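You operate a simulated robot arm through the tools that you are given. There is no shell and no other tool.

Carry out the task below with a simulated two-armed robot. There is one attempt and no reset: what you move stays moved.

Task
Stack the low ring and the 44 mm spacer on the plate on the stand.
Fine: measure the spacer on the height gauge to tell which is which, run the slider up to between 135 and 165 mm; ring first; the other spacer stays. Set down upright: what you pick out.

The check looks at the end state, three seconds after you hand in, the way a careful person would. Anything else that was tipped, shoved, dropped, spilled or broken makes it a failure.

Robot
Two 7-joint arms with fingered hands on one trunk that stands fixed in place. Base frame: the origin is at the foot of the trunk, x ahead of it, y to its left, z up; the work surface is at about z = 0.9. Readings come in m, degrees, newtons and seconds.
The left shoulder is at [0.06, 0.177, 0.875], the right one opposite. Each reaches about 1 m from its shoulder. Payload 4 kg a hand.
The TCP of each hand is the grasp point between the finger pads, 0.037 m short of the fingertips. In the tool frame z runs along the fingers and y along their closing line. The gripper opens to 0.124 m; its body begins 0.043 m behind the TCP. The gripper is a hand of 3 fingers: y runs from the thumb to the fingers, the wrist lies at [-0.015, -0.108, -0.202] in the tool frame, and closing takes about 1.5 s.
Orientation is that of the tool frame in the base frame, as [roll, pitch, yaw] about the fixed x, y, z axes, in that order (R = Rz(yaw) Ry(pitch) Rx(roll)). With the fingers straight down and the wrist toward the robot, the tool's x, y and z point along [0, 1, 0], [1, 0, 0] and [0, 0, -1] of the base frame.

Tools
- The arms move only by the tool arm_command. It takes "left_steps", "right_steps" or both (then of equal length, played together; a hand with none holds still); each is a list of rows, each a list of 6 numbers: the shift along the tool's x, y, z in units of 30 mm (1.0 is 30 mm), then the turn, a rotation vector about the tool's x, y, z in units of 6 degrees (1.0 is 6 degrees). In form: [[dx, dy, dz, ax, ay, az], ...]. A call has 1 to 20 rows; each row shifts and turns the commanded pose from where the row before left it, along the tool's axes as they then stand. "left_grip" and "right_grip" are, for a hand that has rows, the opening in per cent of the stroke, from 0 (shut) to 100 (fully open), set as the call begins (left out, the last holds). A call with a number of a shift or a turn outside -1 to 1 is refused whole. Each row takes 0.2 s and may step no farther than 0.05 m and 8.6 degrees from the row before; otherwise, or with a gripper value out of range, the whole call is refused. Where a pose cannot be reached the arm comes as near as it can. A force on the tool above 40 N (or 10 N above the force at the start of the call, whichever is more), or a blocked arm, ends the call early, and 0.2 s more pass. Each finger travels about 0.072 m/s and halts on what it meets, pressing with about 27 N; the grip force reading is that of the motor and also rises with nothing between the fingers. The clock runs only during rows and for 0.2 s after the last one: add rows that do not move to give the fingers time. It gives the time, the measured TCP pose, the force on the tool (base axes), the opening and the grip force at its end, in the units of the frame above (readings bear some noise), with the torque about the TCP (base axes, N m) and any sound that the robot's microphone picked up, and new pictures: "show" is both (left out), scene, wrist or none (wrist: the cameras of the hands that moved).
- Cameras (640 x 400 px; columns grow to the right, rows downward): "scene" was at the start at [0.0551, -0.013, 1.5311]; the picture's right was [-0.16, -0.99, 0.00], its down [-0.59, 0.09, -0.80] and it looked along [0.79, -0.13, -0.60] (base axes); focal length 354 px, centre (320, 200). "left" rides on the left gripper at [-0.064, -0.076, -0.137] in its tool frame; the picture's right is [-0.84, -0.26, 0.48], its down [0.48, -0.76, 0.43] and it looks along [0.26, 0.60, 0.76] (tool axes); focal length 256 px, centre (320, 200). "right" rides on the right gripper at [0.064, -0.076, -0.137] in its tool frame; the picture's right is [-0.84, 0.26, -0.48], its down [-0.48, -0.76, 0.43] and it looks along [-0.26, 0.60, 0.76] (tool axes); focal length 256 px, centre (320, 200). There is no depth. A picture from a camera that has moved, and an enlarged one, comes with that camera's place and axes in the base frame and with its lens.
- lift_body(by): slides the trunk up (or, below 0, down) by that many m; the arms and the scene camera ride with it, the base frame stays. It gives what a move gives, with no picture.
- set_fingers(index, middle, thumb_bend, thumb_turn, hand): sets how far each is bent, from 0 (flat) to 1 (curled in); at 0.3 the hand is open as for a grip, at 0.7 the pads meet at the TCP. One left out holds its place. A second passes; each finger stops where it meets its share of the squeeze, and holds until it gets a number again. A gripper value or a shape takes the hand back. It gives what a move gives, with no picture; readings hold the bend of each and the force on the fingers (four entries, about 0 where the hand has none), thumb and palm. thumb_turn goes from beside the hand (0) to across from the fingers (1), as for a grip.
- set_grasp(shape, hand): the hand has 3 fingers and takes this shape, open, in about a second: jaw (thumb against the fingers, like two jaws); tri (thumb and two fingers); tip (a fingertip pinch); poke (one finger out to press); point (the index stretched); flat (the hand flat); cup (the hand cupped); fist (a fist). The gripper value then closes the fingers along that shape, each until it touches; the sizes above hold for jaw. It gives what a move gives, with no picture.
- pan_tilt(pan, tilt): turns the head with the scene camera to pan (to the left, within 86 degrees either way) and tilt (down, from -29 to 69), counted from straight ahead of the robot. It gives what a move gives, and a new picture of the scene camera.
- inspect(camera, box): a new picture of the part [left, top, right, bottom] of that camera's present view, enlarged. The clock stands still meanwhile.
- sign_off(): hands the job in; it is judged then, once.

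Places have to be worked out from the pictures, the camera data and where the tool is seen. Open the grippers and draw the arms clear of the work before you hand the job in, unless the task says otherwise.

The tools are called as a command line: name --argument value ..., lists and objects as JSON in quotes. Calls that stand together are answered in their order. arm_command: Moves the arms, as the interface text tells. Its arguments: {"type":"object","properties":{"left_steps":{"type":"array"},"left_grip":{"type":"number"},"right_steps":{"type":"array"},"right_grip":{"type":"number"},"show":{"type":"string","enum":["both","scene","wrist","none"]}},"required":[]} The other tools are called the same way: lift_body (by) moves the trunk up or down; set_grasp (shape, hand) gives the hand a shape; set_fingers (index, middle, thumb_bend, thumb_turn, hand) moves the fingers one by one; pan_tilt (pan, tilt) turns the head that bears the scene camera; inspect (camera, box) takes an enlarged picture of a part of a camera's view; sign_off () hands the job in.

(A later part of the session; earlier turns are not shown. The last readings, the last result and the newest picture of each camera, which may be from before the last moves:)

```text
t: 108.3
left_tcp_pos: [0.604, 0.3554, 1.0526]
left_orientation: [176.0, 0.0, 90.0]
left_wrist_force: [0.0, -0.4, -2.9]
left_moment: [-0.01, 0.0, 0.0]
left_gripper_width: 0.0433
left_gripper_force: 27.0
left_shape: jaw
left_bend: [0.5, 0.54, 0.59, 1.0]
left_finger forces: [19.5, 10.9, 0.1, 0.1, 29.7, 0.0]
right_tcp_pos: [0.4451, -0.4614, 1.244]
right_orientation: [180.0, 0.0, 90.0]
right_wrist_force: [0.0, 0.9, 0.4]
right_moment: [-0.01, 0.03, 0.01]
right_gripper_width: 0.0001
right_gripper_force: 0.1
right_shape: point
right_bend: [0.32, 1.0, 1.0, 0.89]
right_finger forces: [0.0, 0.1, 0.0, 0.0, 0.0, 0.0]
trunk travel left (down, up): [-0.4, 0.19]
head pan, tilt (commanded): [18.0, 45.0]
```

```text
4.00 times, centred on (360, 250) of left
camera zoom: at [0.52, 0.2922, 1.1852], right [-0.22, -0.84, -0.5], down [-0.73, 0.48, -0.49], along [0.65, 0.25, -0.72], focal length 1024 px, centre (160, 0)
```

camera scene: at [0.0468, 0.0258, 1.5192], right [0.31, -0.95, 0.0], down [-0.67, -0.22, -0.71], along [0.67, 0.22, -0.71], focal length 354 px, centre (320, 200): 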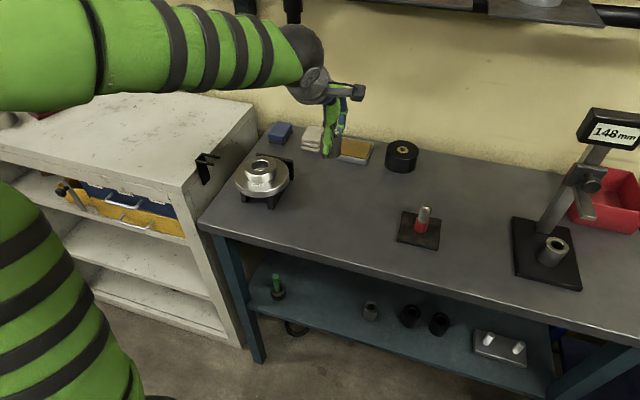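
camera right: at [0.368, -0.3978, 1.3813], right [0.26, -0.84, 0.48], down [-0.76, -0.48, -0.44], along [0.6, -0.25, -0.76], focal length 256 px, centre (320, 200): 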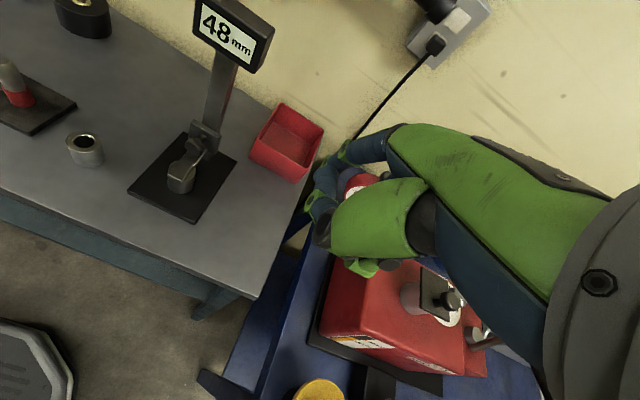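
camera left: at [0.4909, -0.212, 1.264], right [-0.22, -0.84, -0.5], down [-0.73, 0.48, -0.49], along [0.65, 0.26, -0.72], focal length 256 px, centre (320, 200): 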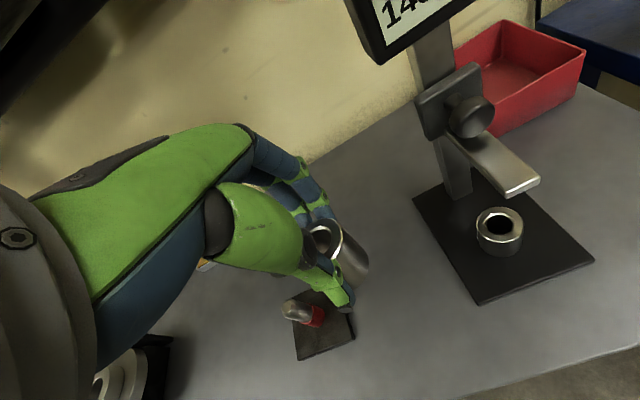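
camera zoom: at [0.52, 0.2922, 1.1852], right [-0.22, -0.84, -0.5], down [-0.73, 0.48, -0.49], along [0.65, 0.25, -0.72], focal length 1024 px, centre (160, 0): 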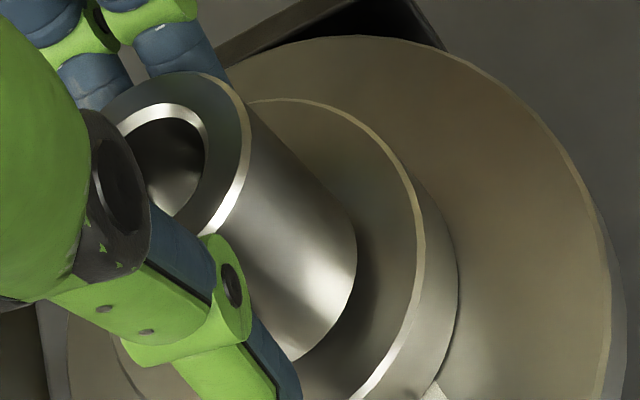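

The two views only agree if the spacer is tilted slightly in the grip and displaced, so I won't force it. I'll raise the hand 40 mm to measure the spacer's tilt and position properly.

arm_command --left_steps '[[0, 0.028, -0.399, 0, 0, 0], [0, 0.035, -0.499, 0, 0, 0], [0, 0.03, -0.43, 0, 0, 0], [0, 0, 0, 0, 0, 0]]' --show "none"

inspect --camera "scene" --box '[240, 120, 290, 165]'

inspect --camera "left" --box '[290, 190, 400, 300]'

inspect --camera "scene" --box '[225, 140, 305, 210]'

```text
t: 109.3
left_tcp_pos: [0.605, 0.3554, 1.0933]
left_orientation: [176.1, 0.0, 90.0]
left_wrist_force: [0.4, 0.2, -3.3]
left_moment: [0.01, 0.0, 0.0]
left_gripper_width: 0.0431
left_gripper_force: 26.8
left_shape: jaw
left_bend: [0.5, 0.54, 0.59, 1.0]
left_finger forces: [19.5, 11.1, 0.0, 0.1, 29.8, 0.0]
right_tcp_pos: [0.4442, -0.4602, 1.2437]
right_orientation: [180.0, 0.0, 90.0]
right_wrist_force: [-0.1, 0.5, 0.5]
right_moment: [0.02, -0.01, 0.01]
right_gripper_width: 0.0001
right_gripper_force: 0.1
right_shape: point
right_bend: [0.32, 1.0, 1.0, 0.89]
right_finger forces: [0.1, 0.1, 0.1, 0.0, 0.1, 0.0]
trunk travel left (down, up): [-0.4, 0.19]
head pan, tilt (commanded): [18.0, 45.0]
```

```text
8.89 times, centred on (265, 142) of scene
camera zoom: at [0.0468, 0.026, 1.5192], right [0.31, -0.95, 0.0], down [-0.67, -0.22, -0.71], along [0.67, 0.22, -0.71], focal length 3144 px, centre (809, 711)
```

zoom: 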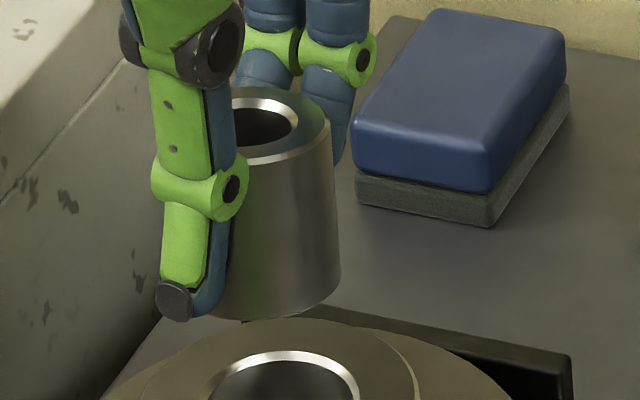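

```text
3.64 times, centred on (345, 245) of left
camera zoom: at [0.5206, 0.2927, 1.2253], right [-0.22, -0.84, -0.5], down [-0.73, 0.48, -0.49], along [0.65, 0.26, -0.72], focal length 931 px, centre (229, 36)
```

zoom: 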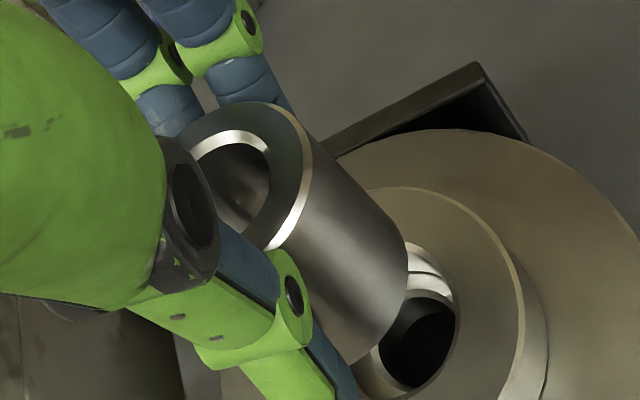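

```text
5.71 times, centred on (265, 175) of scene
camera zoom: at [0.0468, 0.026, 1.5192], right [0.31, -0.95, 0.0], down [-0.67, -0.22, -0.71], along [0.67, 0.22, -0.71], focal length 2021 px, centre (634, 343)
```

zoom: 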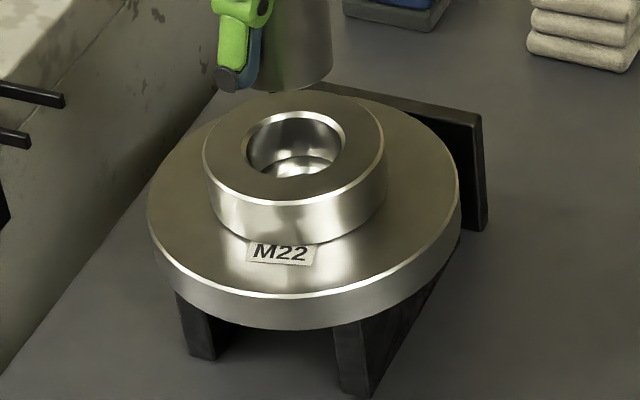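

The ring is untouched. The spacer appears to lean a few degrees (top toward +x) in the grip. I'll enlarge it further to quantify the tilt.

inspect --camera "scene" --box '[255, 128, 285, 148]'

inspect --camera "scene" --box '[255, 142, 295, 167]'

```text
16.00 times, centred on (270, 138) of scene
camera zoom: at [0.0468, 0.026, 1.5192], right [0.31, -0.95, 0.0], down [-0.67, -0.22, -0.71], along [0.67, 0.22, -0.71], focal length 5658 px, centre (1120, 1192)
```

zoom: 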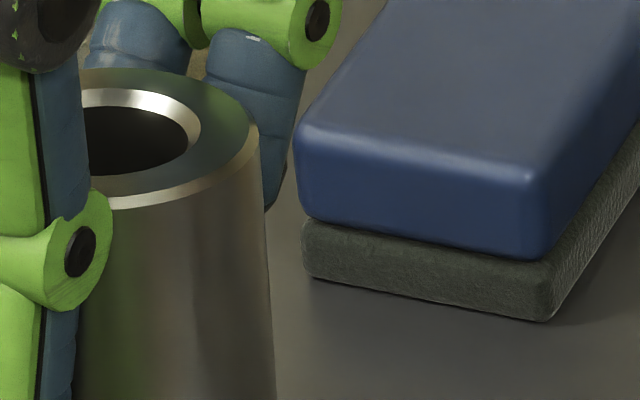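

```text
16.00 times, centred on (275, 154) of scene
camera zoom: at [0.0468, 0.026, 1.5192], right [0.31, -0.95, 0.0], down [-0.67, -0.22, -0.71], along [0.67, 0.22, -0.71], focal length 5658 px, centre (1040, 928)
```

zoom: 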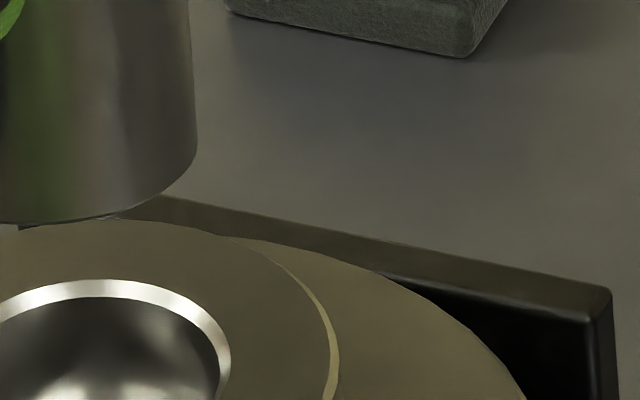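

Measured carefully, the spacer leans about 7° with its top toward +x (pitch only). I'll rotate the hand −7° about its x axis to bring the spacer upright, still 40 mm above the ring, and shift it 4 mm left to re-centre.

arm_command --left_steps '[[0, 0, 0, -0.4, 0, 0], [0, 0, 0, -0.4, 0, 0], [0, 0, 0, -0.367, 0, 0], [0.13, 0, 0, 0, 0, 0], [0, 0, 0, 0, 0, 0]]' --show "none"

inspect --camera "scene" --box '[240, 120, 290, 165]'

inspect --camera "scene" --box '[255, 128, 285, 148]'

inspect --camera "left" --box '[280, 190, 420, 320]'

```text
t: 110.5
left_tcp_pos: [0.6051, 0.3595, 1.0922]
left_orientation: [169.0, 0.0, 90.0]
left_wrist_force: [0.4, 0.0, -3.5]
left_moment: [-0.01, 0.01, 0.02]
left_gripper_width: 0.0433
left_gripper_force: 26.6
left_shape: jaw
left_bend: [0.5, 0.54, 0.59, 1.0]
left_finger forces: [19.3, 11.2, 0.0, 0.1, 30.0, 0.0]
right_tcp_pos: [0.445, -0.4607, 1.2432]
right_orientation: [-180.0, 0.0, 90.0]
right_wrist_force: [0.8, 0.8, 0.0]
right_moment: [-0.02, -0.02, 0.0]
right_gripper_width: 0.0001
right_gripper_force: 0.1
right_shape: point
right_bend: [0.32, 1.0, 1.0, 0.89]
right_finger forces: [0.0, 0.0, 0.0, 0.0, 0.1, 0.1]
trunk travel left (down, up): [-0.4, 0.19]
head pan, tilt (commanded): [18.0, 45.0]
```

```text
8.89 times, centred on (265, 142) of scene
camera zoom: at [0.0468, 0.0259, 1.5192], right [0.31, -0.95, 0.0], down [-0.67, -0.22, -0.71], along [0.67, 0.22, -0.71], focal length 3144 px, centre (809, 711)
```

zoom: 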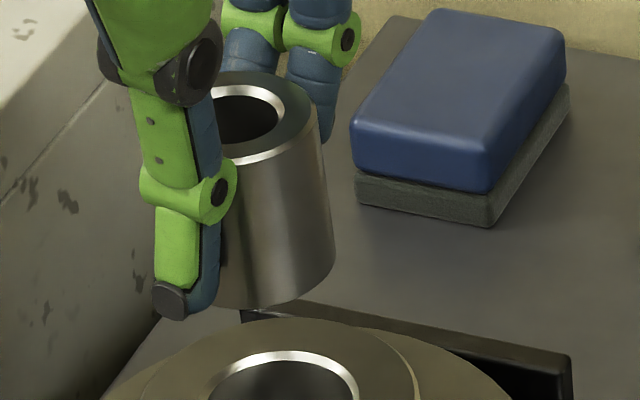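

```text
16.00 times, centred on (270, 138) of scene
camera zoom: at [0.0468, 0.0259, 1.5192], right [0.31, -0.95, 0.0], down [-0.67, -0.22, -0.71], along [0.67, 0.22, -0.71], focal length 5658 px, centre (1120, 1192)
```

zoom: 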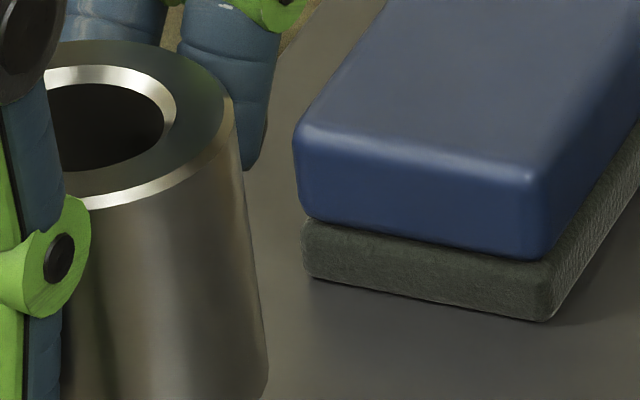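

```text
3.08 times, centred on (350, 255) of left
camera zoom: at [0.505, 0.2966, 1.2133], right [-0.16, -0.84, -0.52], down [-0.66, 0.48, -0.57], along [0.73, 0.25, -0.63], focal length 788 px, centre (228, 31)
```

zoom: 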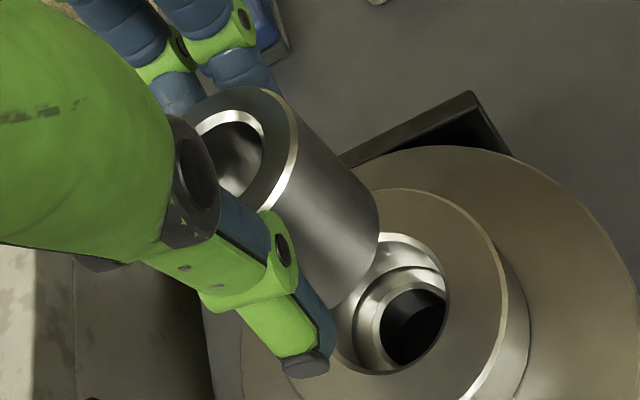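

The spacer is now within about 1.5° of vertical. I'll trim another −1.5° and then measure its position against the ring.

arm_command --left_steps '[[0, 0, 0, -0.25, 0, 0], [0, 0, 0, 0, 0, 0]]' --show "none"

inspect --camera "scene" --box '[240, 120, 300, 180]'

inspect --camera "scene" --box '[255, 128, 285, 148]'

inspect --camera "scene" --box '[245, 142, 285, 172]'

inspect --camera "left" --box '[280, 190, 440, 340]'

```text
t: 111.1
left_tcp_pos: [0.6051, 0.3604, 1.0927]
left_orientation: [167.5, -0.1, 89.9]
left_wrist_force: [-0.2, 0.4, -4.2]
left_moment: [-0.01, 0.03, 0.0]
left_gripper_width: 0.0432
left_gripper_force: 27.0
left_shape: jaw
left_bend: [0.5, 0.54, 0.59, 1.0]
left_finger forces: [19.2, 11.1, 0.0, 0.0, 30.0, 0.1]
right_tcp_pos: [0.4442, -0.4618, 1.2429]
right_orientation: [180.0, 0.1, 90.0]
right_wrist_force: [0.7, -1.0, 0.3]
right_moment: [-0.01, 0.01, 0.0]
right_gripper_width: 0.0
right_gripper_force: 0.0
right_shape: point
right_bend: [0.32, 1.0, 1.0, 0.89]
right_finger forces: [0.0, 0.0, 0.1, 0.0, 0.1, 0.0]
trunk travel left (down, up): [-0.4, 0.19]
head pan, tilt (commanded): [18.0, 45.0]
```

```text
6.67 times, centred on (270, 150) of scene
camera zoom: at [0.0468, 0.0259, 1.5192], right [0.31, -0.95, 0.0], down [-0.67, -0.22, -0.71], along [0.67, 0.22, -0.71], focal length 2358 px, centre (653, 533)
```

zoom: 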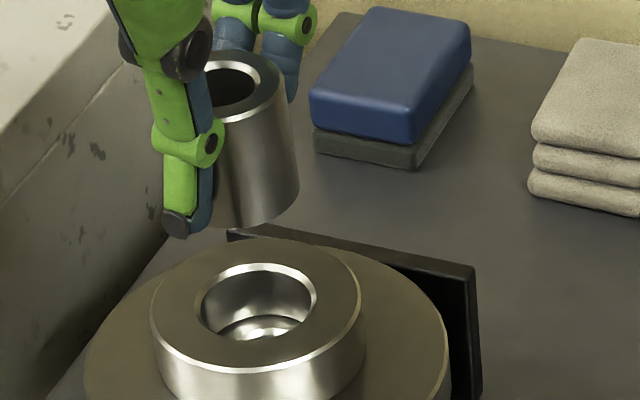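

```text
16.00 times, centred on (270, 138) of scene
camera zoom: at [0.0468, 0.0259, 1.5192], right [0.31, -0.95, 0.0], down [-0.67, -0.22, -0.71], along [0.67, 0.22, -0.71], focal length 5658 px, centre (1120, 1192)
```

zoom: 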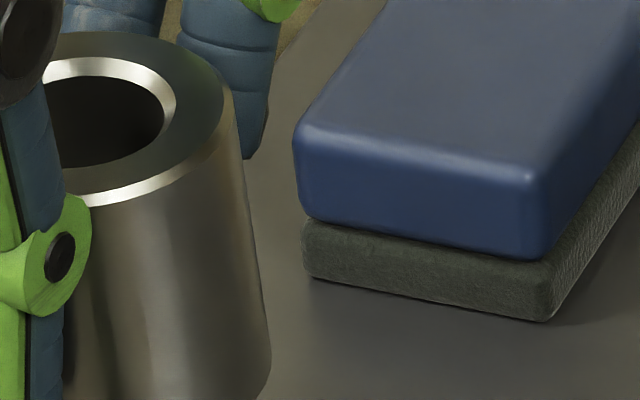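

```text
13.33 times, centred on (265, 157) of scene
camera zoom: at [0.0468, 0.0259, 1.5192], right [0.31, -0.95, 0.0], down [-0.67, -0.22, -0.71], along [0.67, 0.22, -0.71], focal length 4715 px, centre (1053, 773)
```

zoom: 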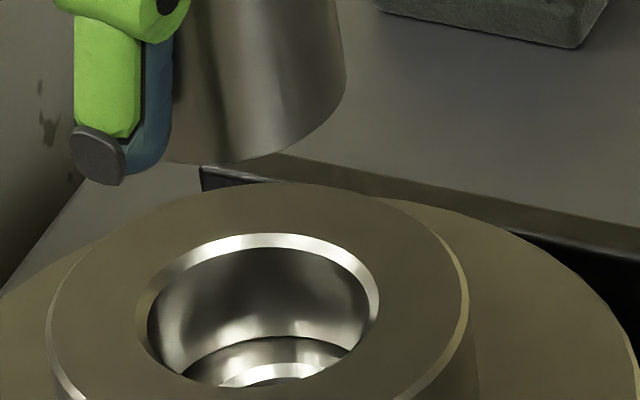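

```text
2.67 times, centred on (360, 265) of left
camera zoom: at [0.5017, 0.2966, 1.2111], right [-0.15, -0.84, -0.53], down [-0.65, 0.48, -0.59], along [0.75, 0.26, -0.61], focal length 683 px, centre (213, 27)
```

zoom: 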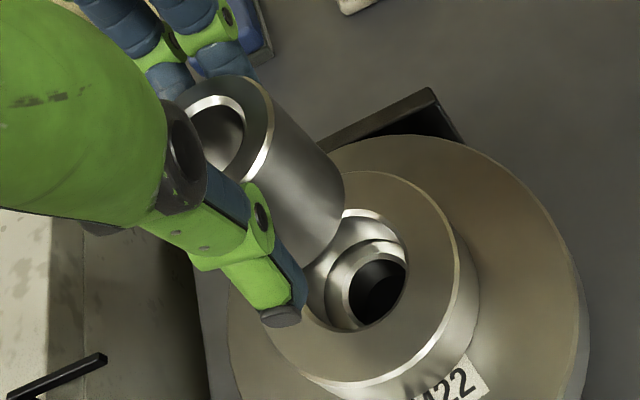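

The spacer now reads vertical in the scene view. I'll zoom the wrist view to fix its position relative to the ring.

inspect --camera "left" --box '[330, 225, 400, 295]'

inspect --camera "left" --box '[360, 240, 460, 340]'

```text
5.71 times, centred on (365, 260) of left
camera zoom: at [0.5017, 0.2966, 1.2111], right [-0.15, -0.84, -0.53], down [-0.65, 0.48, -0.59], along [0.75, 0.26, -0.61], focal length 1463 px, centre (63, -143)
```

zoom: 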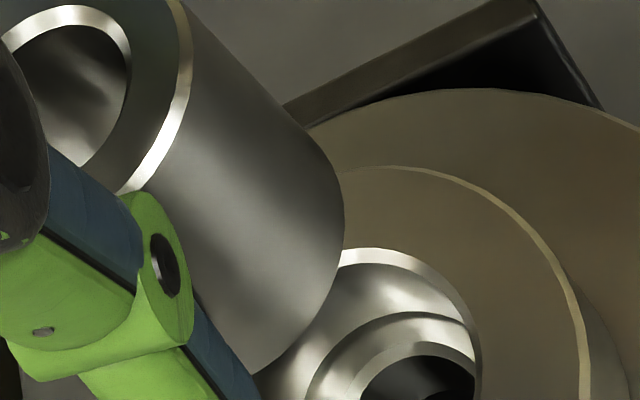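

```text
4.00 times, centred on (410, 290) of left
camera zoom: at [0.5017, 0.2966, 1.2111], right [-0.15, -0.84, -0.53], down [-0.65, 0.48, -0.59], along [0.75, 0.26, -0.61], focal length 1024 px, centre (-40, -160)
```

zoom: 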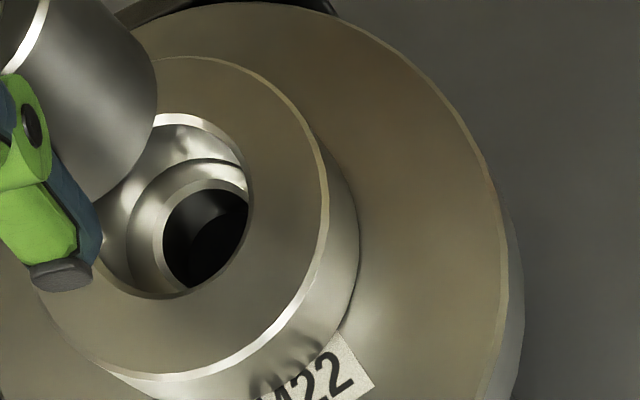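

Combining both views, the spacer's bottom centre is about (0.619, 0.359) at z 1.036, i.e. 5 mm back and 2 mm left of the ring's centre (0.6143, 0.3564). I'll correct that and lower to about 10 mm above the ring.

arm_command --left_steps '[[-0.022, -0.127, 0.342, 0, 0, 0], [-0.022, -0.127, 0.342, 0, 0, 0], [-0.022, -0.127, 0.342, 0, 0, 0], [0, 0, 0, 0, 0, 0]]' --show "none"

inspect --camera "scene" --box '[245, 145, 285, 180]'

inspect --camera "left" --box '[320, 210, 420, 310]'

```text
t: 112.1
left_tcp_pos: [0.5997, 0.3568, 1.0592]
left_orientation: [167.5, 0.1, 90.0]
left_wrist_force: [-0.7, -0.7, -3.8]
left_moment: [0.02, 0.06, 0.01]
left_gripper_width: 0.0429
left_gripper_force: 27.1
left_shape: jaw
left_bend: [0.5, 0.54, 0.59, 1.0]
left_finger forces: [19.3, 11.1, 0.0, 0.1, 30.1, 0.1]
right_tcp_pos: [0.4447, -0.4609, 1.2441]
right_orientation: [-180.0, 0.0, 89.9]
right_wrist_force: [0.2, 0.6, 0.9]
right_moment: [-0.02, 0.04, -0.01]
right_gripper_width: 0.0
right_gripper_force: 0.1
right_shape: point
right_bend: [0.32, 1.0, 1.0, 0.89]
right_finger forces: [0.0, 0.0, 0.0, 0.1, 0.0, 0.0]
trunk travel left (down, up): [-0.4, 0.19]
head pan, tilt (commanded): [18.0, 45.0]
```

```text
11.43 times, centred on (265, 162) of scene
camera zoom: at [0.0468, 0.026, 1.5192], right [0.31, -0.95, 0.0], down [-0.67, -0.22, -0.71], along [0.67, 0.22, -0.71], focal length 4042 px, centre (949, 629)
```

zoom: 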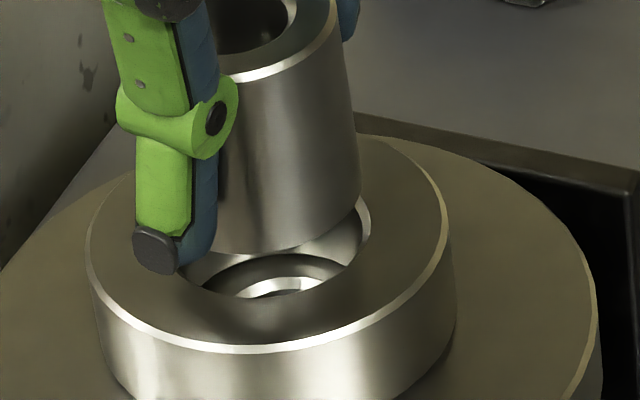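

```text
4.00 times, centred on (370, 260) of left
camera zoom: at [0.4968, 0.2938, 1.1788], right [-0.15, -0.84, -0.53], down [-0.65, 0.48, -0.59], along [0.75, 0.25, -0.61], focal length 1024 px, centre (120, -40)
```

zoom: 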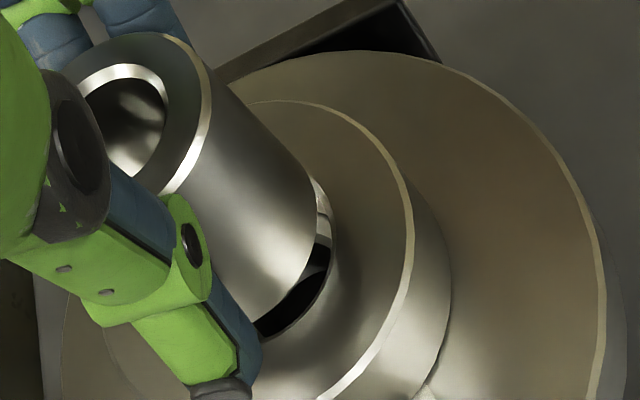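

Now both views agree on near-concentric alignment (within about 1 mm) at a 10 mm gap. I'll lower 6.5 mm and compare once more.

arm_command --left_steps '[[0, -0.026, 0.117, 0, 0, 0], [0, -0.021, 0.095, 0, 0, 0], [0, 0, 0, 0, 0, 0]]' --show "none"

inspect --camera "scene" --box '[245, 145, 285, 180]'

inspect --camera "left" --box '[320, 210, 420, 310]'

```text
t: 112.9
left_tcp_pos: [0.5991, 0.3566, 1.0533]
left_orientation: [167.5, 0.0, 90.0]
left_wrist_force: [-0.3, 0.3, -3.2]
left_moment: [-0.03, 0.06, -0.02]
left_gripper_width: 0.0433
left_gripper_force: 27.6
left_shape: jaw
left_bend: [0.5, 0.54, 0.59, 1.0]
left_finger forces: [19.3, 11.2, 0.0, 0.1, 30.1, 0.0]
right_tcp_pos: [0.4449, -0.4615, 1.244]
right_orientation: [179.9, -0.1, 90.0]
right_wrist_force: [-0.3, -0.3, -0.6]
right_moment: [-0.01, 0.02, -0.03]
right_gripper_width: 0.0
right_gripper_force: 0.0
right_shape: point
right_bend: [0.32, 1.0, 1.0, 0.89]
right_finger forces: [0.1, 0.0, 0.0, 0.0, 0.0, 0.0]
trunk travel left (down, up): [-0.4, 0.19]
head pan, tilt (commanded): [18.0, 45.0]
```

```text
11.43 times, centred on (265, 162) of scene
camera zoom: at [0.0468, 0.0259, 1.5192], right [0.31, -0.95, 0.0], down [-0.67, -0.22, -0.71], along [0.67, 0.22, -0.71], focal length 4042 px, centre (949, 629)
```

zoom: 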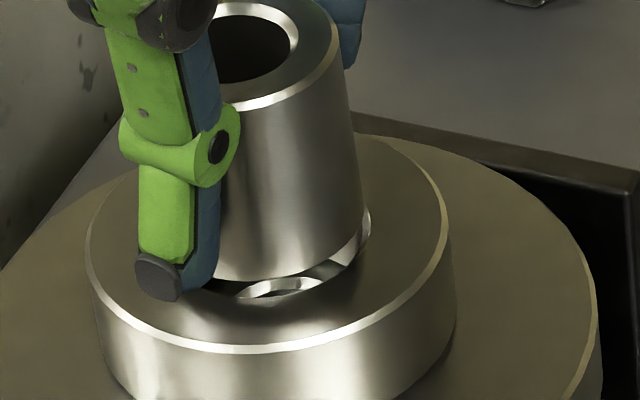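

```text
4.00 times, centred on (370, 260) of left
camera zoom: at [0.4965, 0.294, 1.1722], right [-0.15, -0.84, -0.53], down [-0.65, 0.48, -0.59], along [0.75, 0.25, -0.61], focal length 1024 px, centre (120, -40)
```

zoom: 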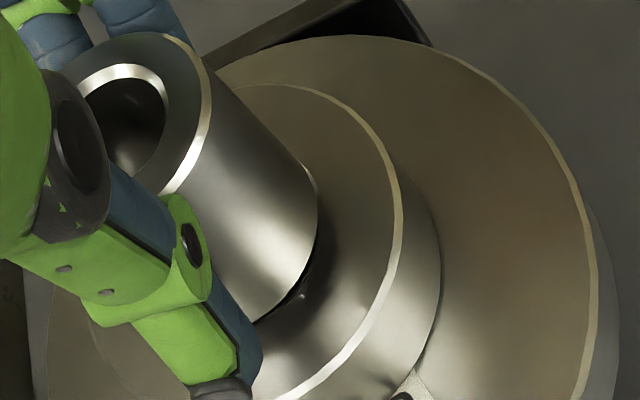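

Aligned within about 1 mm at a ~3 mm gap. I'll trim 0.6 mm to the right and lower in 0.8 mm steps until touchdown.

arm_command --left_steps '[[-0.02, -0.016, 0.024, 0, 0, 0], [0, -0.006, 0.026, 0, 0, 0], [0, 0, 0, 0, 0, 0]]' --show "none"

```text
t: 113.7
left_tcp_pos: [0.5995, 0.357, 1.0508]
left_orientation: [167.5, 0.1, 89.9]
left_wrist_force: [0.1, -0.6, -3.2]
left_moment: [-0.03, 0.03, 0.0]
left_gripper_width: 0.0431
left_gripper_force: 27.5
left_shape: jaw
left_bend: [0.5, 0.54, 0.59, 1.0]
left_finger forces: [19.3, 11.0, 0.0, 0.1, 30.0, 0.1]
right_tcp_pos: [0.4461, -0.4615, 1.2442]
right_orientation: [180.0, 0.0, 90.0]
right_wrist_force: [-0.2, -0.6, 0.1]
right_moment: [-0.01, -0.03, 0.04]
right_gripper_width: 0.0
right_gripper_force: 0.0
right_shape: point
right_bend: [0.32, 1.0, 1.0, 0.89]
right_finger forces: [0.1, 0.0, 0.0, 0.0, 0.1, 0.0]
trunk travel left (down, up): [-0.4, 0.19]
head pan, tilt (commanded): [18.0, 45.0]
```

Still free at −3.2 N. I'll continue down in two 0.8 mm steps.

arm_command --left_steps '[[0, -0.006, 0.026, 0, 0, 0], [0, -0.006, 0.026, 0, 0, 0], [0, 0, 0, 0, 0, 0]]' --show "none"

inspect --camera "scene" --box '[245, 145, 285, 180]'

inspect --camera "left" --box '[320, 210, 420, 310]'

```text
t: 114.5
left_tcp_pos: [0.6, 0.3565, 1.0491]
left_orientation: [167.5, 0.0, 90.0]
left_wrist_force: [-0.5, 0.6, -3.1]
left_moment: [0.01, 0.06, 0.03]
left_gripper_width: 0.0431
left_gripper_force: 27.0
left_shape: jaw
left_bend: [0.5, 0.54, 0.59, 1.0]
left_finger forces: [19.3, 11.1, 0.0, 0.0, 29.9, 0.0]
right_tcp_pos: [0.4446, -0.4624, 1.2447]
right_orientation: [180.0, 0.0, 90.0]
right_wrist_force: [-0.2, 0.2, 0.7]
right_moment: [0.01, 0.05, 0.02]
right_gripper_width: 0.0001
right_gripper_force: 0.1
right_shape: point
right_bend: [0.32, 1.0, 1.0, 0.89]
right_finger forces: [0.1, 0.1, 0.0, 0.1, 0.0, 0.1]
trunk travel left (down, up): [-0.4, 0.19]
head pan, tilt (commanded): [18.0, 45.0]
```

```text
11.43 times, centred on (265, 162) of scene
camera zoom: at [0.0468, 0.026, 1.5192], right [0.31, -0.95, 0.0], down [-0.67, -0.22, -0.71], along [0.67, 0.22, -0.71], focal length 4042 px, centre (949, 629)
```

zoom: 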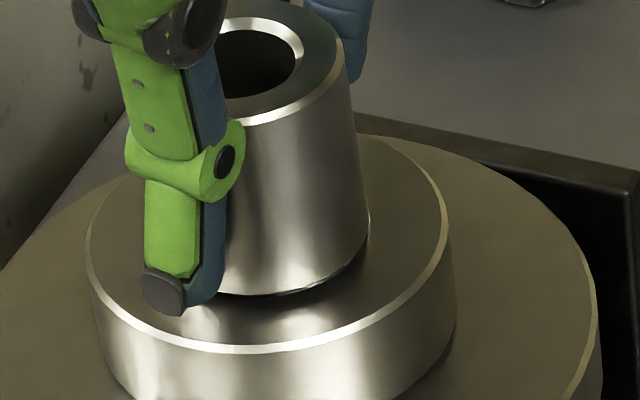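

```text
4.00 times, centred on (370, 260) of left
camera zoom: at [0.4965, 0.2933, 1.1687], right [-0.15, -0.84, -0.53], down [-0.65, 0.48, -0.59], along [0.75, 0.25, -0.61], focal length 1024 px, centre (120, -40)
```

zoom: 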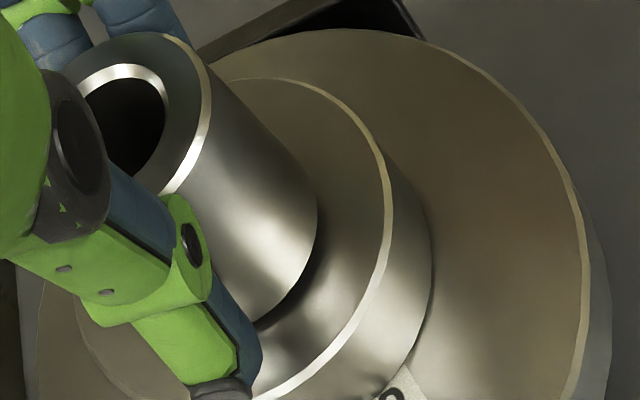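

The hole is fully covered by the spacer and it's almost down. I'll continue with two 0.6 mm steps.

arm_command --left_steps '[[0, -0.0043, 0.0195, 0, 0, 0], [0, -0.0043, 0.0195, 0, 0, 0], [0, 0, 0, 0, 0, 0]]' --show "none"

```text
t: 115.3
left_tcp_pos: [0.5993, 0.3564, 1.0496]
left_orientation: [167.6, 0.0, 90.0]
left_wrist_force: [-0.6, -0.1, -4.0]
left_moment: [-0.02, 0.03, 0.01]
left_gripper_width: 0.0431
left_gripper_force: 27.4
left_shape: jaw
left_bend: [0.5, 0.54, 0.59, 1.0]
left_finger forces: [19.3, 11.1, 0.1, 0.0, 30.0, 0.0]
right_tcp_pos: [0.4451, -0.46, 1.2437]
right_orientation: [179.9, 0.0, 90.0]
right_wrist_force: [-0.1, -0.1, -0.4]
right_moment: [0.04, -0.01, 0.05]
right_gripper_width: 0.0
right_gripper_force: 0.0
right_shape: point
right_bend: [0.32, 1.0, 1.0, 0.89]
right_finger forces: [0.0, 0.0, 0.1, 0.0, 0.0, 0.1]
trunk travel left (down, up): [-0.4, 0.19]
head pan, tilt (commanded): [18.0, 45.0]
```

Still hanging free. Two more 0.7 mm steps.

arm_command --left_steps '[[0, -0.005, 0.0225, 0, 0, 0], [0, -0.005, 0.0225, 0, 0, 0], [0, 0, 0, 0, 0, 0]]' --show "none"

inspect --camera "scene" --box '[245, 145, 285, 180]'

```text
t: 116.1
left_tcp_pos: [0.5992, 0.3555, 1.0478]
left_orientation: [167.6, -0.1, 89.9]
left_wrist_force: [0.3, 0.2, -1.7]
left_moment: [0.04, 0.04, 0.02]
left_gripper_width: 0.0434
left_gripper_force: 26.8
left_shape: jaw
left_bend: [0.5, 0.54, 0.59, 1.0]
left_finger forces: [19.4, 11.4, 0.1, 0.0, 30.3, 0.0]
right_tcp_pos: [0.4431, -0.4621, 1.2435]
right_orientation: [-179.9, -0.1, 90.0]
right_wrist_force: [-0.2, 0.6, -0.3]
right_moment: [0.03, -0.02, -0.01]
right_gripper_width: 0.0
right_gripper_force: 0.1
right_shape: point
right_bend: [0.32, 1.0, 1.0, 0.89]
right_finger forces: [0.1, 0.1, 0.0, 0.0, 0.1, 0.0]
trunk travel left (down, up): [-0.4, 0.19]
head pan, tilt (commanded): [18.0, 45.0]
```

```text
11.43 times, centred on (265, 162) of scene
camera zoom: at [0.0466, 0.0259, 1.5192], right [0.31, -0.95, 0.0], down [-0.67, -0.22, -0.71], along [0.67, 0.22, -0.71], focal length 4042 px, centre (949, 629)
```

zoom: 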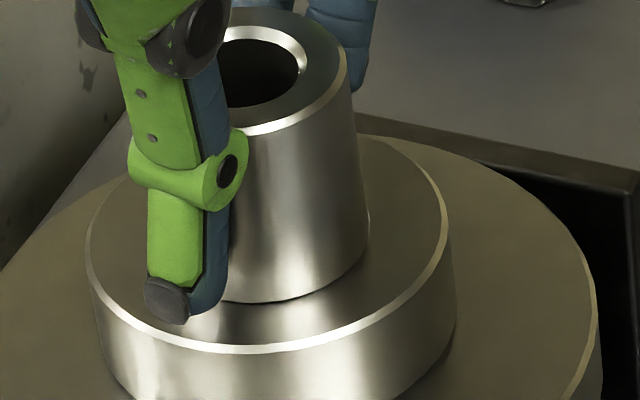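

First contact (−1.7 N). The front edge of the spacer is now about 2.5 mm too near the camera for a concentric seat, so I'll lift 1 mm, shift +2 mm x and +1.4 mm y, and set down again.

arm_command --left_steps '[[0, 0.0072, -0.0325, 0, 0, 0], [0.047, 0.065, 0.0145, 0, 0, 0], [0, 0, 0, 0, 0, 0]]' --show "none"

inspect --camera "scene" --box '[245, 145, 285, 180]'

inspect --camera "left" --box '[320, 210, 420, 310]'

```text
t: 116.9
left_tcp_pos: [0.6027, 0.3569, 1.0493]
left_orientation: [167.5, -0.1, 90.0]
left_wrist_force: [-0.6, 0.9, -2.9]
left_moment: [0.0, 0.04, 0.0]
left_gripper_width: 0.0431
left_gripper_force: 27.5
left_shape: jaw
left_bend: [0.5, 0.54, 0.59, 1.0]
left_finger forces: [19.4, 11.0, 0.0, 0.0, 30.1, 0.1]
right_tcp_pos: [0.4451, -0.4613, 1.2448]
right_orientation: [180.0, 0.0, 90.0]
right_wrist_force: [0.1, 1.0, -1.0]
right_moment: [0.01, -0.02, -0.02]
right_gripper_width: 0.0
right_gripper_force: 0.0
right_shape: point
right_bend: [0.32, 1.0, 1.0, 0.89]
right_finger forces: [0.0, 0.0, 0.1, 0.1, 0.1, 0.1]
trunk travel left (down, up): [-0.4, 0.19]
head pan, tilt (commanded): [18.0, 45.0]
```

```text
11.43 times, centred on (265, 162) of scene
camera zoom: at [0.0467, 0.0259, 1.5192], right [0.31, -0.95, 0.0], down [-0.67, -0.22, -0.71], along [0.67, 0.22, -0.71], focal length 4042 px, centre (949, 629)
```

zoom: 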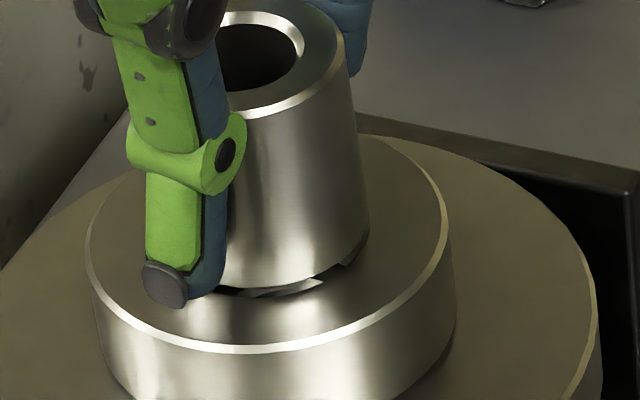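

```text
4.00 times, centred on (370, 260) of left
camera zoom: at [0.4995, 0.2947, 1.1678], right [-0.15, -0.84, -0.53], down [-0.65, 0.48, -0.59], along [0.75, 0.25, -0.61], focal length 1024 px, centre (120, -40)
```

zoom: 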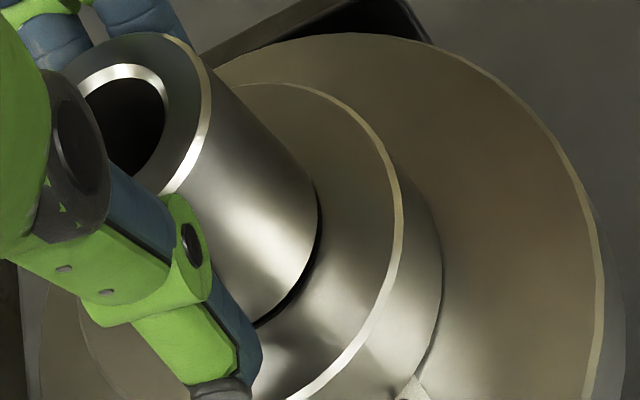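

Within 1 mm now. I'll trim −0.6 mm in x and lower 1.3 mm to touch.

arm_command --left_steps '[[-0.01, -0.029, 0.038, 0, 0, 0], [0, 0, 0, 0, 0, 0]]' --show "none"

inspect --camera "scene" --box '[245, 145, 285, 180]'

```text
t: 117.5
left_tcp_pos: [0.6014, 0.3579, 1.0482]
left_orientation: [167.5, 0.0, 90.0]
left_wrist_force: [-0.3, 0.3, -2.4]
left_moment: [-0.02, 0.03, -0.02]
left_gripper_width: 0.043
left_gripper_force: 27.2
left_shape: jaw
left_bend: [0.5, 0.54, 0.59, 1.0]
left_finger forces: [19.3, 11.2, 0.1, 0.0, 30.1, 0.0]
right_tcp_pos: [0.4444, -0.4613, 1.2439]
right_orientation: [179.9, 0.0, 89.9]
right_wrist_force: [-0.5, 0.5, -0.3]
right_moment: [0.01, 0.02, -0.03]
right_gripper_width: 0.0
right_gripper_force: 0.0
right_shape: point
right_bend: [0.32, 1.0, 1.0, 0.89]
right_finger forces: [0.1, 0.0, 0.1, 0.1, 0.0, 0.0]
trunk travel left (down, up): [-0.4, 0.19]
head pan, tilt (commanded): [18.0, 45.0]
```

```text
11.43 times, centred on (265, 162) of scene
camera zoom: at [0.0467, 0.0259, 1.5192], right [0.31, -0.95, 0.0], down [-0.67, -0.22, -0.71], along [0.67, 0.22, -0.71], focal length 4042 px, centre (949, 629)
```

zoom: 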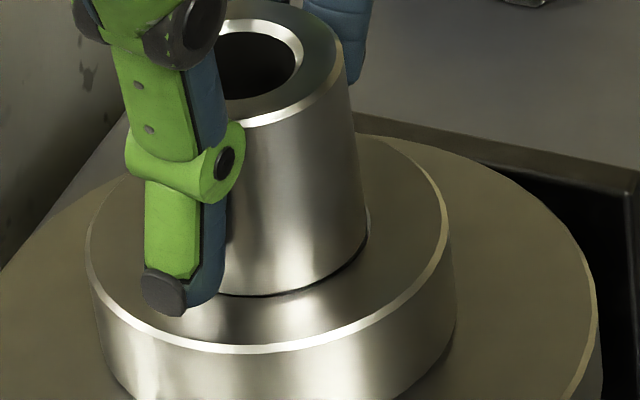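

The outline now fits a concentric seat. Another 0.6 mm down to load it.

arm_command --left_steps '[[0, -0.0043, 0.0195, 0, 0, 0], [0, 0, 0, 0, 0, 0]]' --show "none"

```text
t: 118.1
left_tcp_pos: [0.6006, 0.3576, 1.047]
left_orientation: [167.5, 0.0, 90.1]
left_wrist_force: [-0.3, -0.2, -1.8]
left_moment: [0.07, -0.01, 0.01]
left_gripper_width: 0.0432
left_gripper_force: 26.7
left_shape: jaw
left_bend: [0.5, 0.54, 0.59, 1.0]
left_finger forces: [19.3, 11.4, 0.0, 0.1, 30.5, 0.1]
right_tcp_pos: [0.4445, -0.462, 1.2441]
right_orientation: [-180.0, 0.0, 89.9]
right_wrist_force: [-0.2, -0.4, -0.1]
right_moment: [0.01, 0.01, 0.01]
right_gripper_width: 0.0004
right_gripper_force: 0.1
right_shape: point
right_bend: [0.32, 1.0, 1.0, 0.89]
right_finger forces: [0.0, 0.0, 0.0, 0.0, 0.1, 0.1]
trunk travel left (down, up): [-0.4, 0.19]
head pan, tilt (commanded): [18.0, 45.0]
```

Contact is building (−1.8 N). A further 0.5 mm to seat it.

arm_command --left_steps '[[0, -0.0036, 0.0163, 0, 0, 0], [0, 0, 0, 0, 0, 0]]' --show "none"

inspect --camera "scene" --box '[245, 145, 285, 180]'

inspect --camera "left" --box '[320, 210, 420, 310]'

```text
t: 118.7
left_tcp_pos: [0.601, 0.3562, 1.0473]
left_orientation: [167.4, 0.0, 90.1]
left_wrist_force: [0.4, 0.7, 2.3]
left_moment: [0.02, 0.0, 0.06]
left_gripper_width: 0.0433
left_gripper_force: 27.1
left_shape: jaw
left_bend: [0.5, 0.54, 0.59, 1.0]
left_finger forces: [19.5, 11.6, 0.0, 0.0, 30.6, 0.1]
right_tcp_pos: [0.4441, -0.4606, 1.2429]
right_orientation: [180.0, -0.1, 90.0]
right_wrist_force: [-0.1, 0.3, -0.5]
right_moment: [-0.02, 0.02, -0.02]
right_gripper_width: 0.0
right_gripper_force: 0.0
right_shape: point
right_bend: [0.32, 1.0, 1.0, 0.89]
right_finger forces: [0.0, 0.1, 0.1, 0.1, 0.0, 0.0]
trunk travel left (down, up): [-0.4, 0.19]
head pan, tilt (commanded): [18.0, 45.0]
```

```text
11.43 times, centred on (265, 162) of scene
camera zoom: at [0.0464, 0.0258, 1.5193], right [0.31, -0.95, 0.0], down [-0.67, -0.22, -0.71], along [0.67, 0.22, -0.71], focal length 4042 px, centre (949, 629)
```

zoom: 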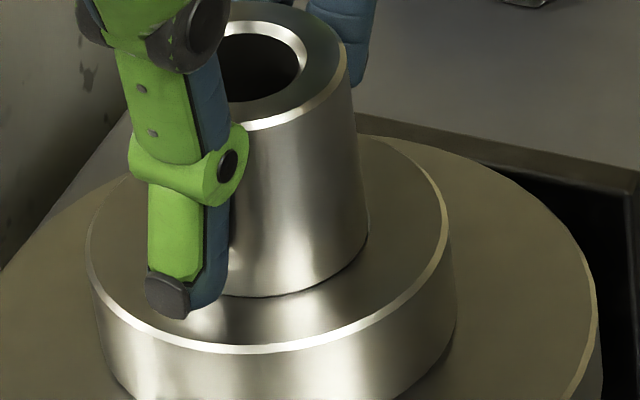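

```text
4.00 times, centred on (370, 260) of left
camera zoom: at [0.4985, 0.2942, 1.1657], right [-0.15, -0.84, -0.53], down [-0.65, 0.48, -0.59], along [0.75, 0.25, -0.61], focal length 1024 px, centre (120, -40)
```

zoom: 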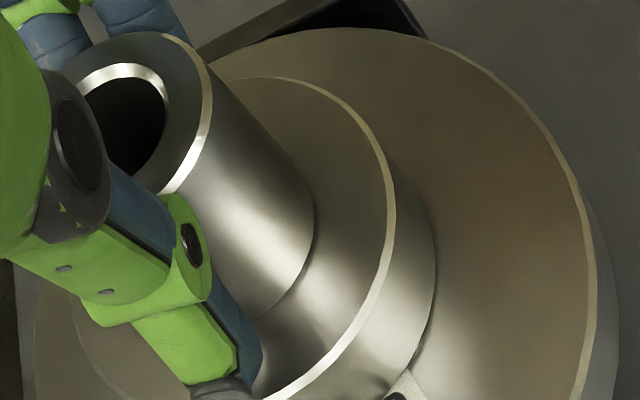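

Seated: the load went to +2.3 N up and the outline is concentric. To avoid pushing it on release I'll back off only the thumb first while the two fingers hold still.

set_fingers --hand "left" --thumb_bend 0.57

inspect --camera "scene" --box '[245, 145, 285, 180]'

```text
t: 119.7
left_tcp_pos: [0.6026, 0.3571, 1.0471]
left_orientation: [167.6, 0.1, 90.0]
left_wrist_force: [2.5, -0.9, 5.7]
left_moment: [0.0, 0.03, 0.02]
left_gripper_width: 0.0452
left_gripper_force: 16.1
left_shape: fingers
left_bend: [0.56, 0.58, 0.53, 1.0]
left_finger forces: [11.8, 6.1, 0.0, 0.0, 14.0, 0.0]
right_tcp_pos: [0.4446, -0.4619, 1.2432]
right_orientation: [179.9, 0.0, 90.0]
right_wrist_force: [0.1, -0.2, 0.0]
right_moment: [0.01, 0.03, -0.03]
right_gripper_width: 0.0002
right_gripper_force: 0.1
right_shape: point
right_bend: [0.32, 1.0, 1.0, 0.89]
right_finger forces: [0.0, 0.1, 0.1, 0.0, 0.1, 0.0]
trunk travel left (down, up): [-0.4, 0.19]
head pan, tilt (commanded): [18.0, 45.0]
```

```text
11.43 times, centred on (265, 162) of scene
camera zoom: at [0.0464, 0.0255, 1.5193], right [0.31, -0.95, 0.0], down [-0.67, -0.22, -0.71], along [0.67, 0.22, -0.71], focal length 4042 px, centre (949, 629)
```

zoom: 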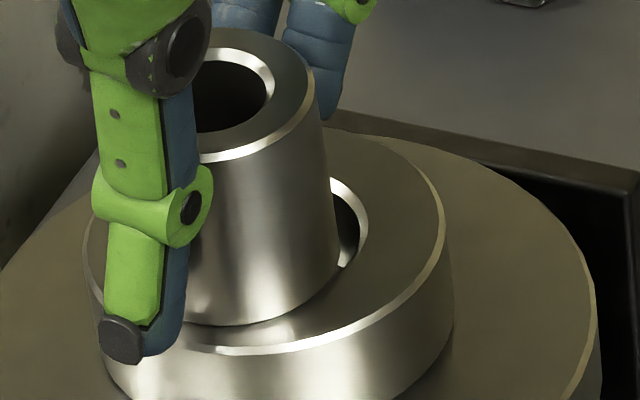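

Backing off only the thumb let the fingers push the spacer about 10 mm forward (it is still held and standing on the ring). I'll grip it firmly again before doing anything else.

arm_command --left_steps '[[0, 0, 0, 0, 0, 0], [0, 0, 0, 0, 0, 0], [0, 0, 0, 0, 0, 0], [0, 0, 0, 0, 0, 0], [0, 0, 0, 0, 0, 0]]' --left_grip 0 --show "none"

inspect --camera "scene" --box '[235, 135, 295, 195]'

inspect --camera "left" --box '[300, 190, 420, 310]'

```text
t: 120.9
left_tcp_pos: [0.6013, 0.3573, 1.0466]
left_orientation: [167.5, 0.0, 90.0]
left_wrist_force: [-1.0, 0.1, 0.2]
left_moment: [-0.01, -0.02, 0.03]
left_gripper_width: 0.0587
left_gripper_force: 26.4
left_shape: jaw
left_bend: [0.57, 0.59, 0.52, 0.99]
left_finger forces: [14.0, 7.5, 0.1, 0.0, 22.0, 0.0]
right_tcp_pos: [0.4443, -0.4621, 1.2438]
right_orientation: [179.9, 0.0, 90.1]
right_wrist_force: [-0.6, 0.0, -0.2]
right_moment: [-0.02, -0.02, -0.04]
right_gripper_width: 0.0
right_gripper_force: 0.0
right_shape: point
right_bend: [0.32, 1.0, 1.0, 0.89]
right_finger forces: [0.0, 0.0, 0.0, 0.0, 0.0, 0.0]
trunk travel left (down, up): [-0.4, 0.19]
head pan, tilt (commanded): [18.0, 45.0]
```

```text
6.67 times, centred on (265, 165) of scene
camera zoom: at [0.0464, 0.0258, 1.5192], right [0.31, -0.95, 0.0], down [-0.67, -0.22, -0.71], along [0.67, 0.22, -0.71], focal length 2358 px, centre (687, 433)
```

zoom: 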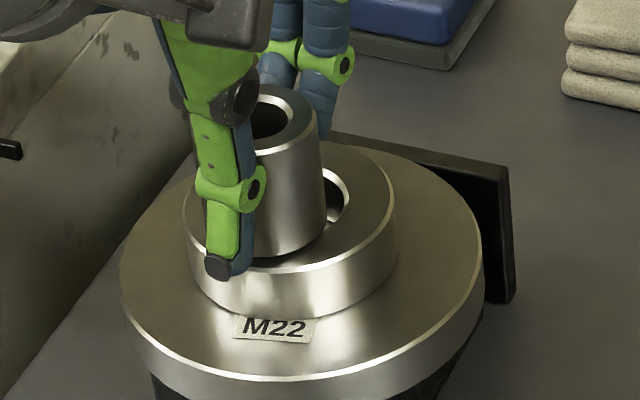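

```text
3.33 times, centred on (360, 250) of left
camera zoom: at [0.4984, 0.2943, 1.1653], right [-0.15, -0.84, -0.53], down [-0.65, 0.48, -0.59], along [0.75, 0.26, -0.61], focal length 853 px, centre (187, 33)
```

zoom: 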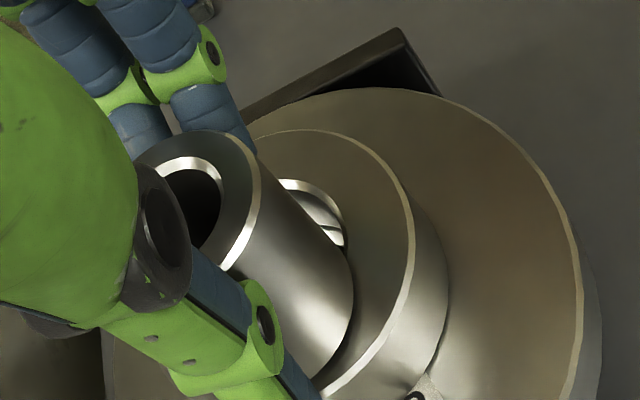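

The spacer is held again, standing on the ring but about 14 mm forward of centre. I'll now try a neutral release: command all three digits to their present bends so the squeeze fades without either side pushing.

set_fingers --hand "left" --index 0.565 --middle 0.585 --thumb_bend 0.515

inspect --camera "scene" --box '[235, 135, 295, 195]'

```text
t: 121.9
left_tcp_pos: [0.6014, 0.3556, 1.047]
left_orientation: [167.5, 0.0, 90.0]
left_wrist_force: [0.4, -0.6, 0.5]
left_moment: [-0.01, 0.0, -0.02]
left_gripper_width: 0.0513
left_gripper_force: 0.0
left_shape: fingers
left_bend: [0.56, 0.58, 0.51, 1.0]
left_finger forces: [0.0, 0.0, 0.0, 0.0, 0.0, 0.0]
right_tcp_pos: [0.4438, -0.4608, 1.2447]
right_orientation: [180.0, 0.1, 90.1]
right_wrist_force: [-0.5, 0.3, 0.7]
right_moment: [0.01, -0.03, -0.02]
right_gripper_width: 0.0001
right_gripper_force: 0.1
right_shape: point
right_bend: [0.32, 1.0, 1.0, 0.89]
right_finger forces: [0.1, 0.0, 0.0, 0.0, 0.1, 0.0]
trunk travel left (down, up): [-0.4, 0.19]
head pan, tilt (commanded): [18.0, 45.0]
```

```text
6.67 times, centred on (265, 165) of scene
camera zoom: at [0.0465, 0.0258, 1.5192], right [0.31, -0.95, 0.0], down [-0.67, -0.22, -0.71], along [0.67, 0.22, -0.71], focal length 2358 px, centre (687, 433)
```

zoom: 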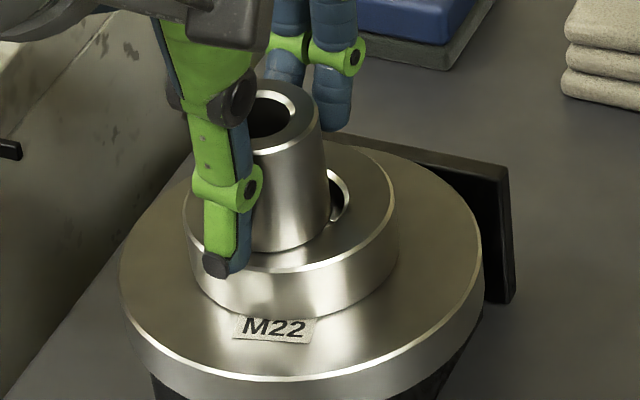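

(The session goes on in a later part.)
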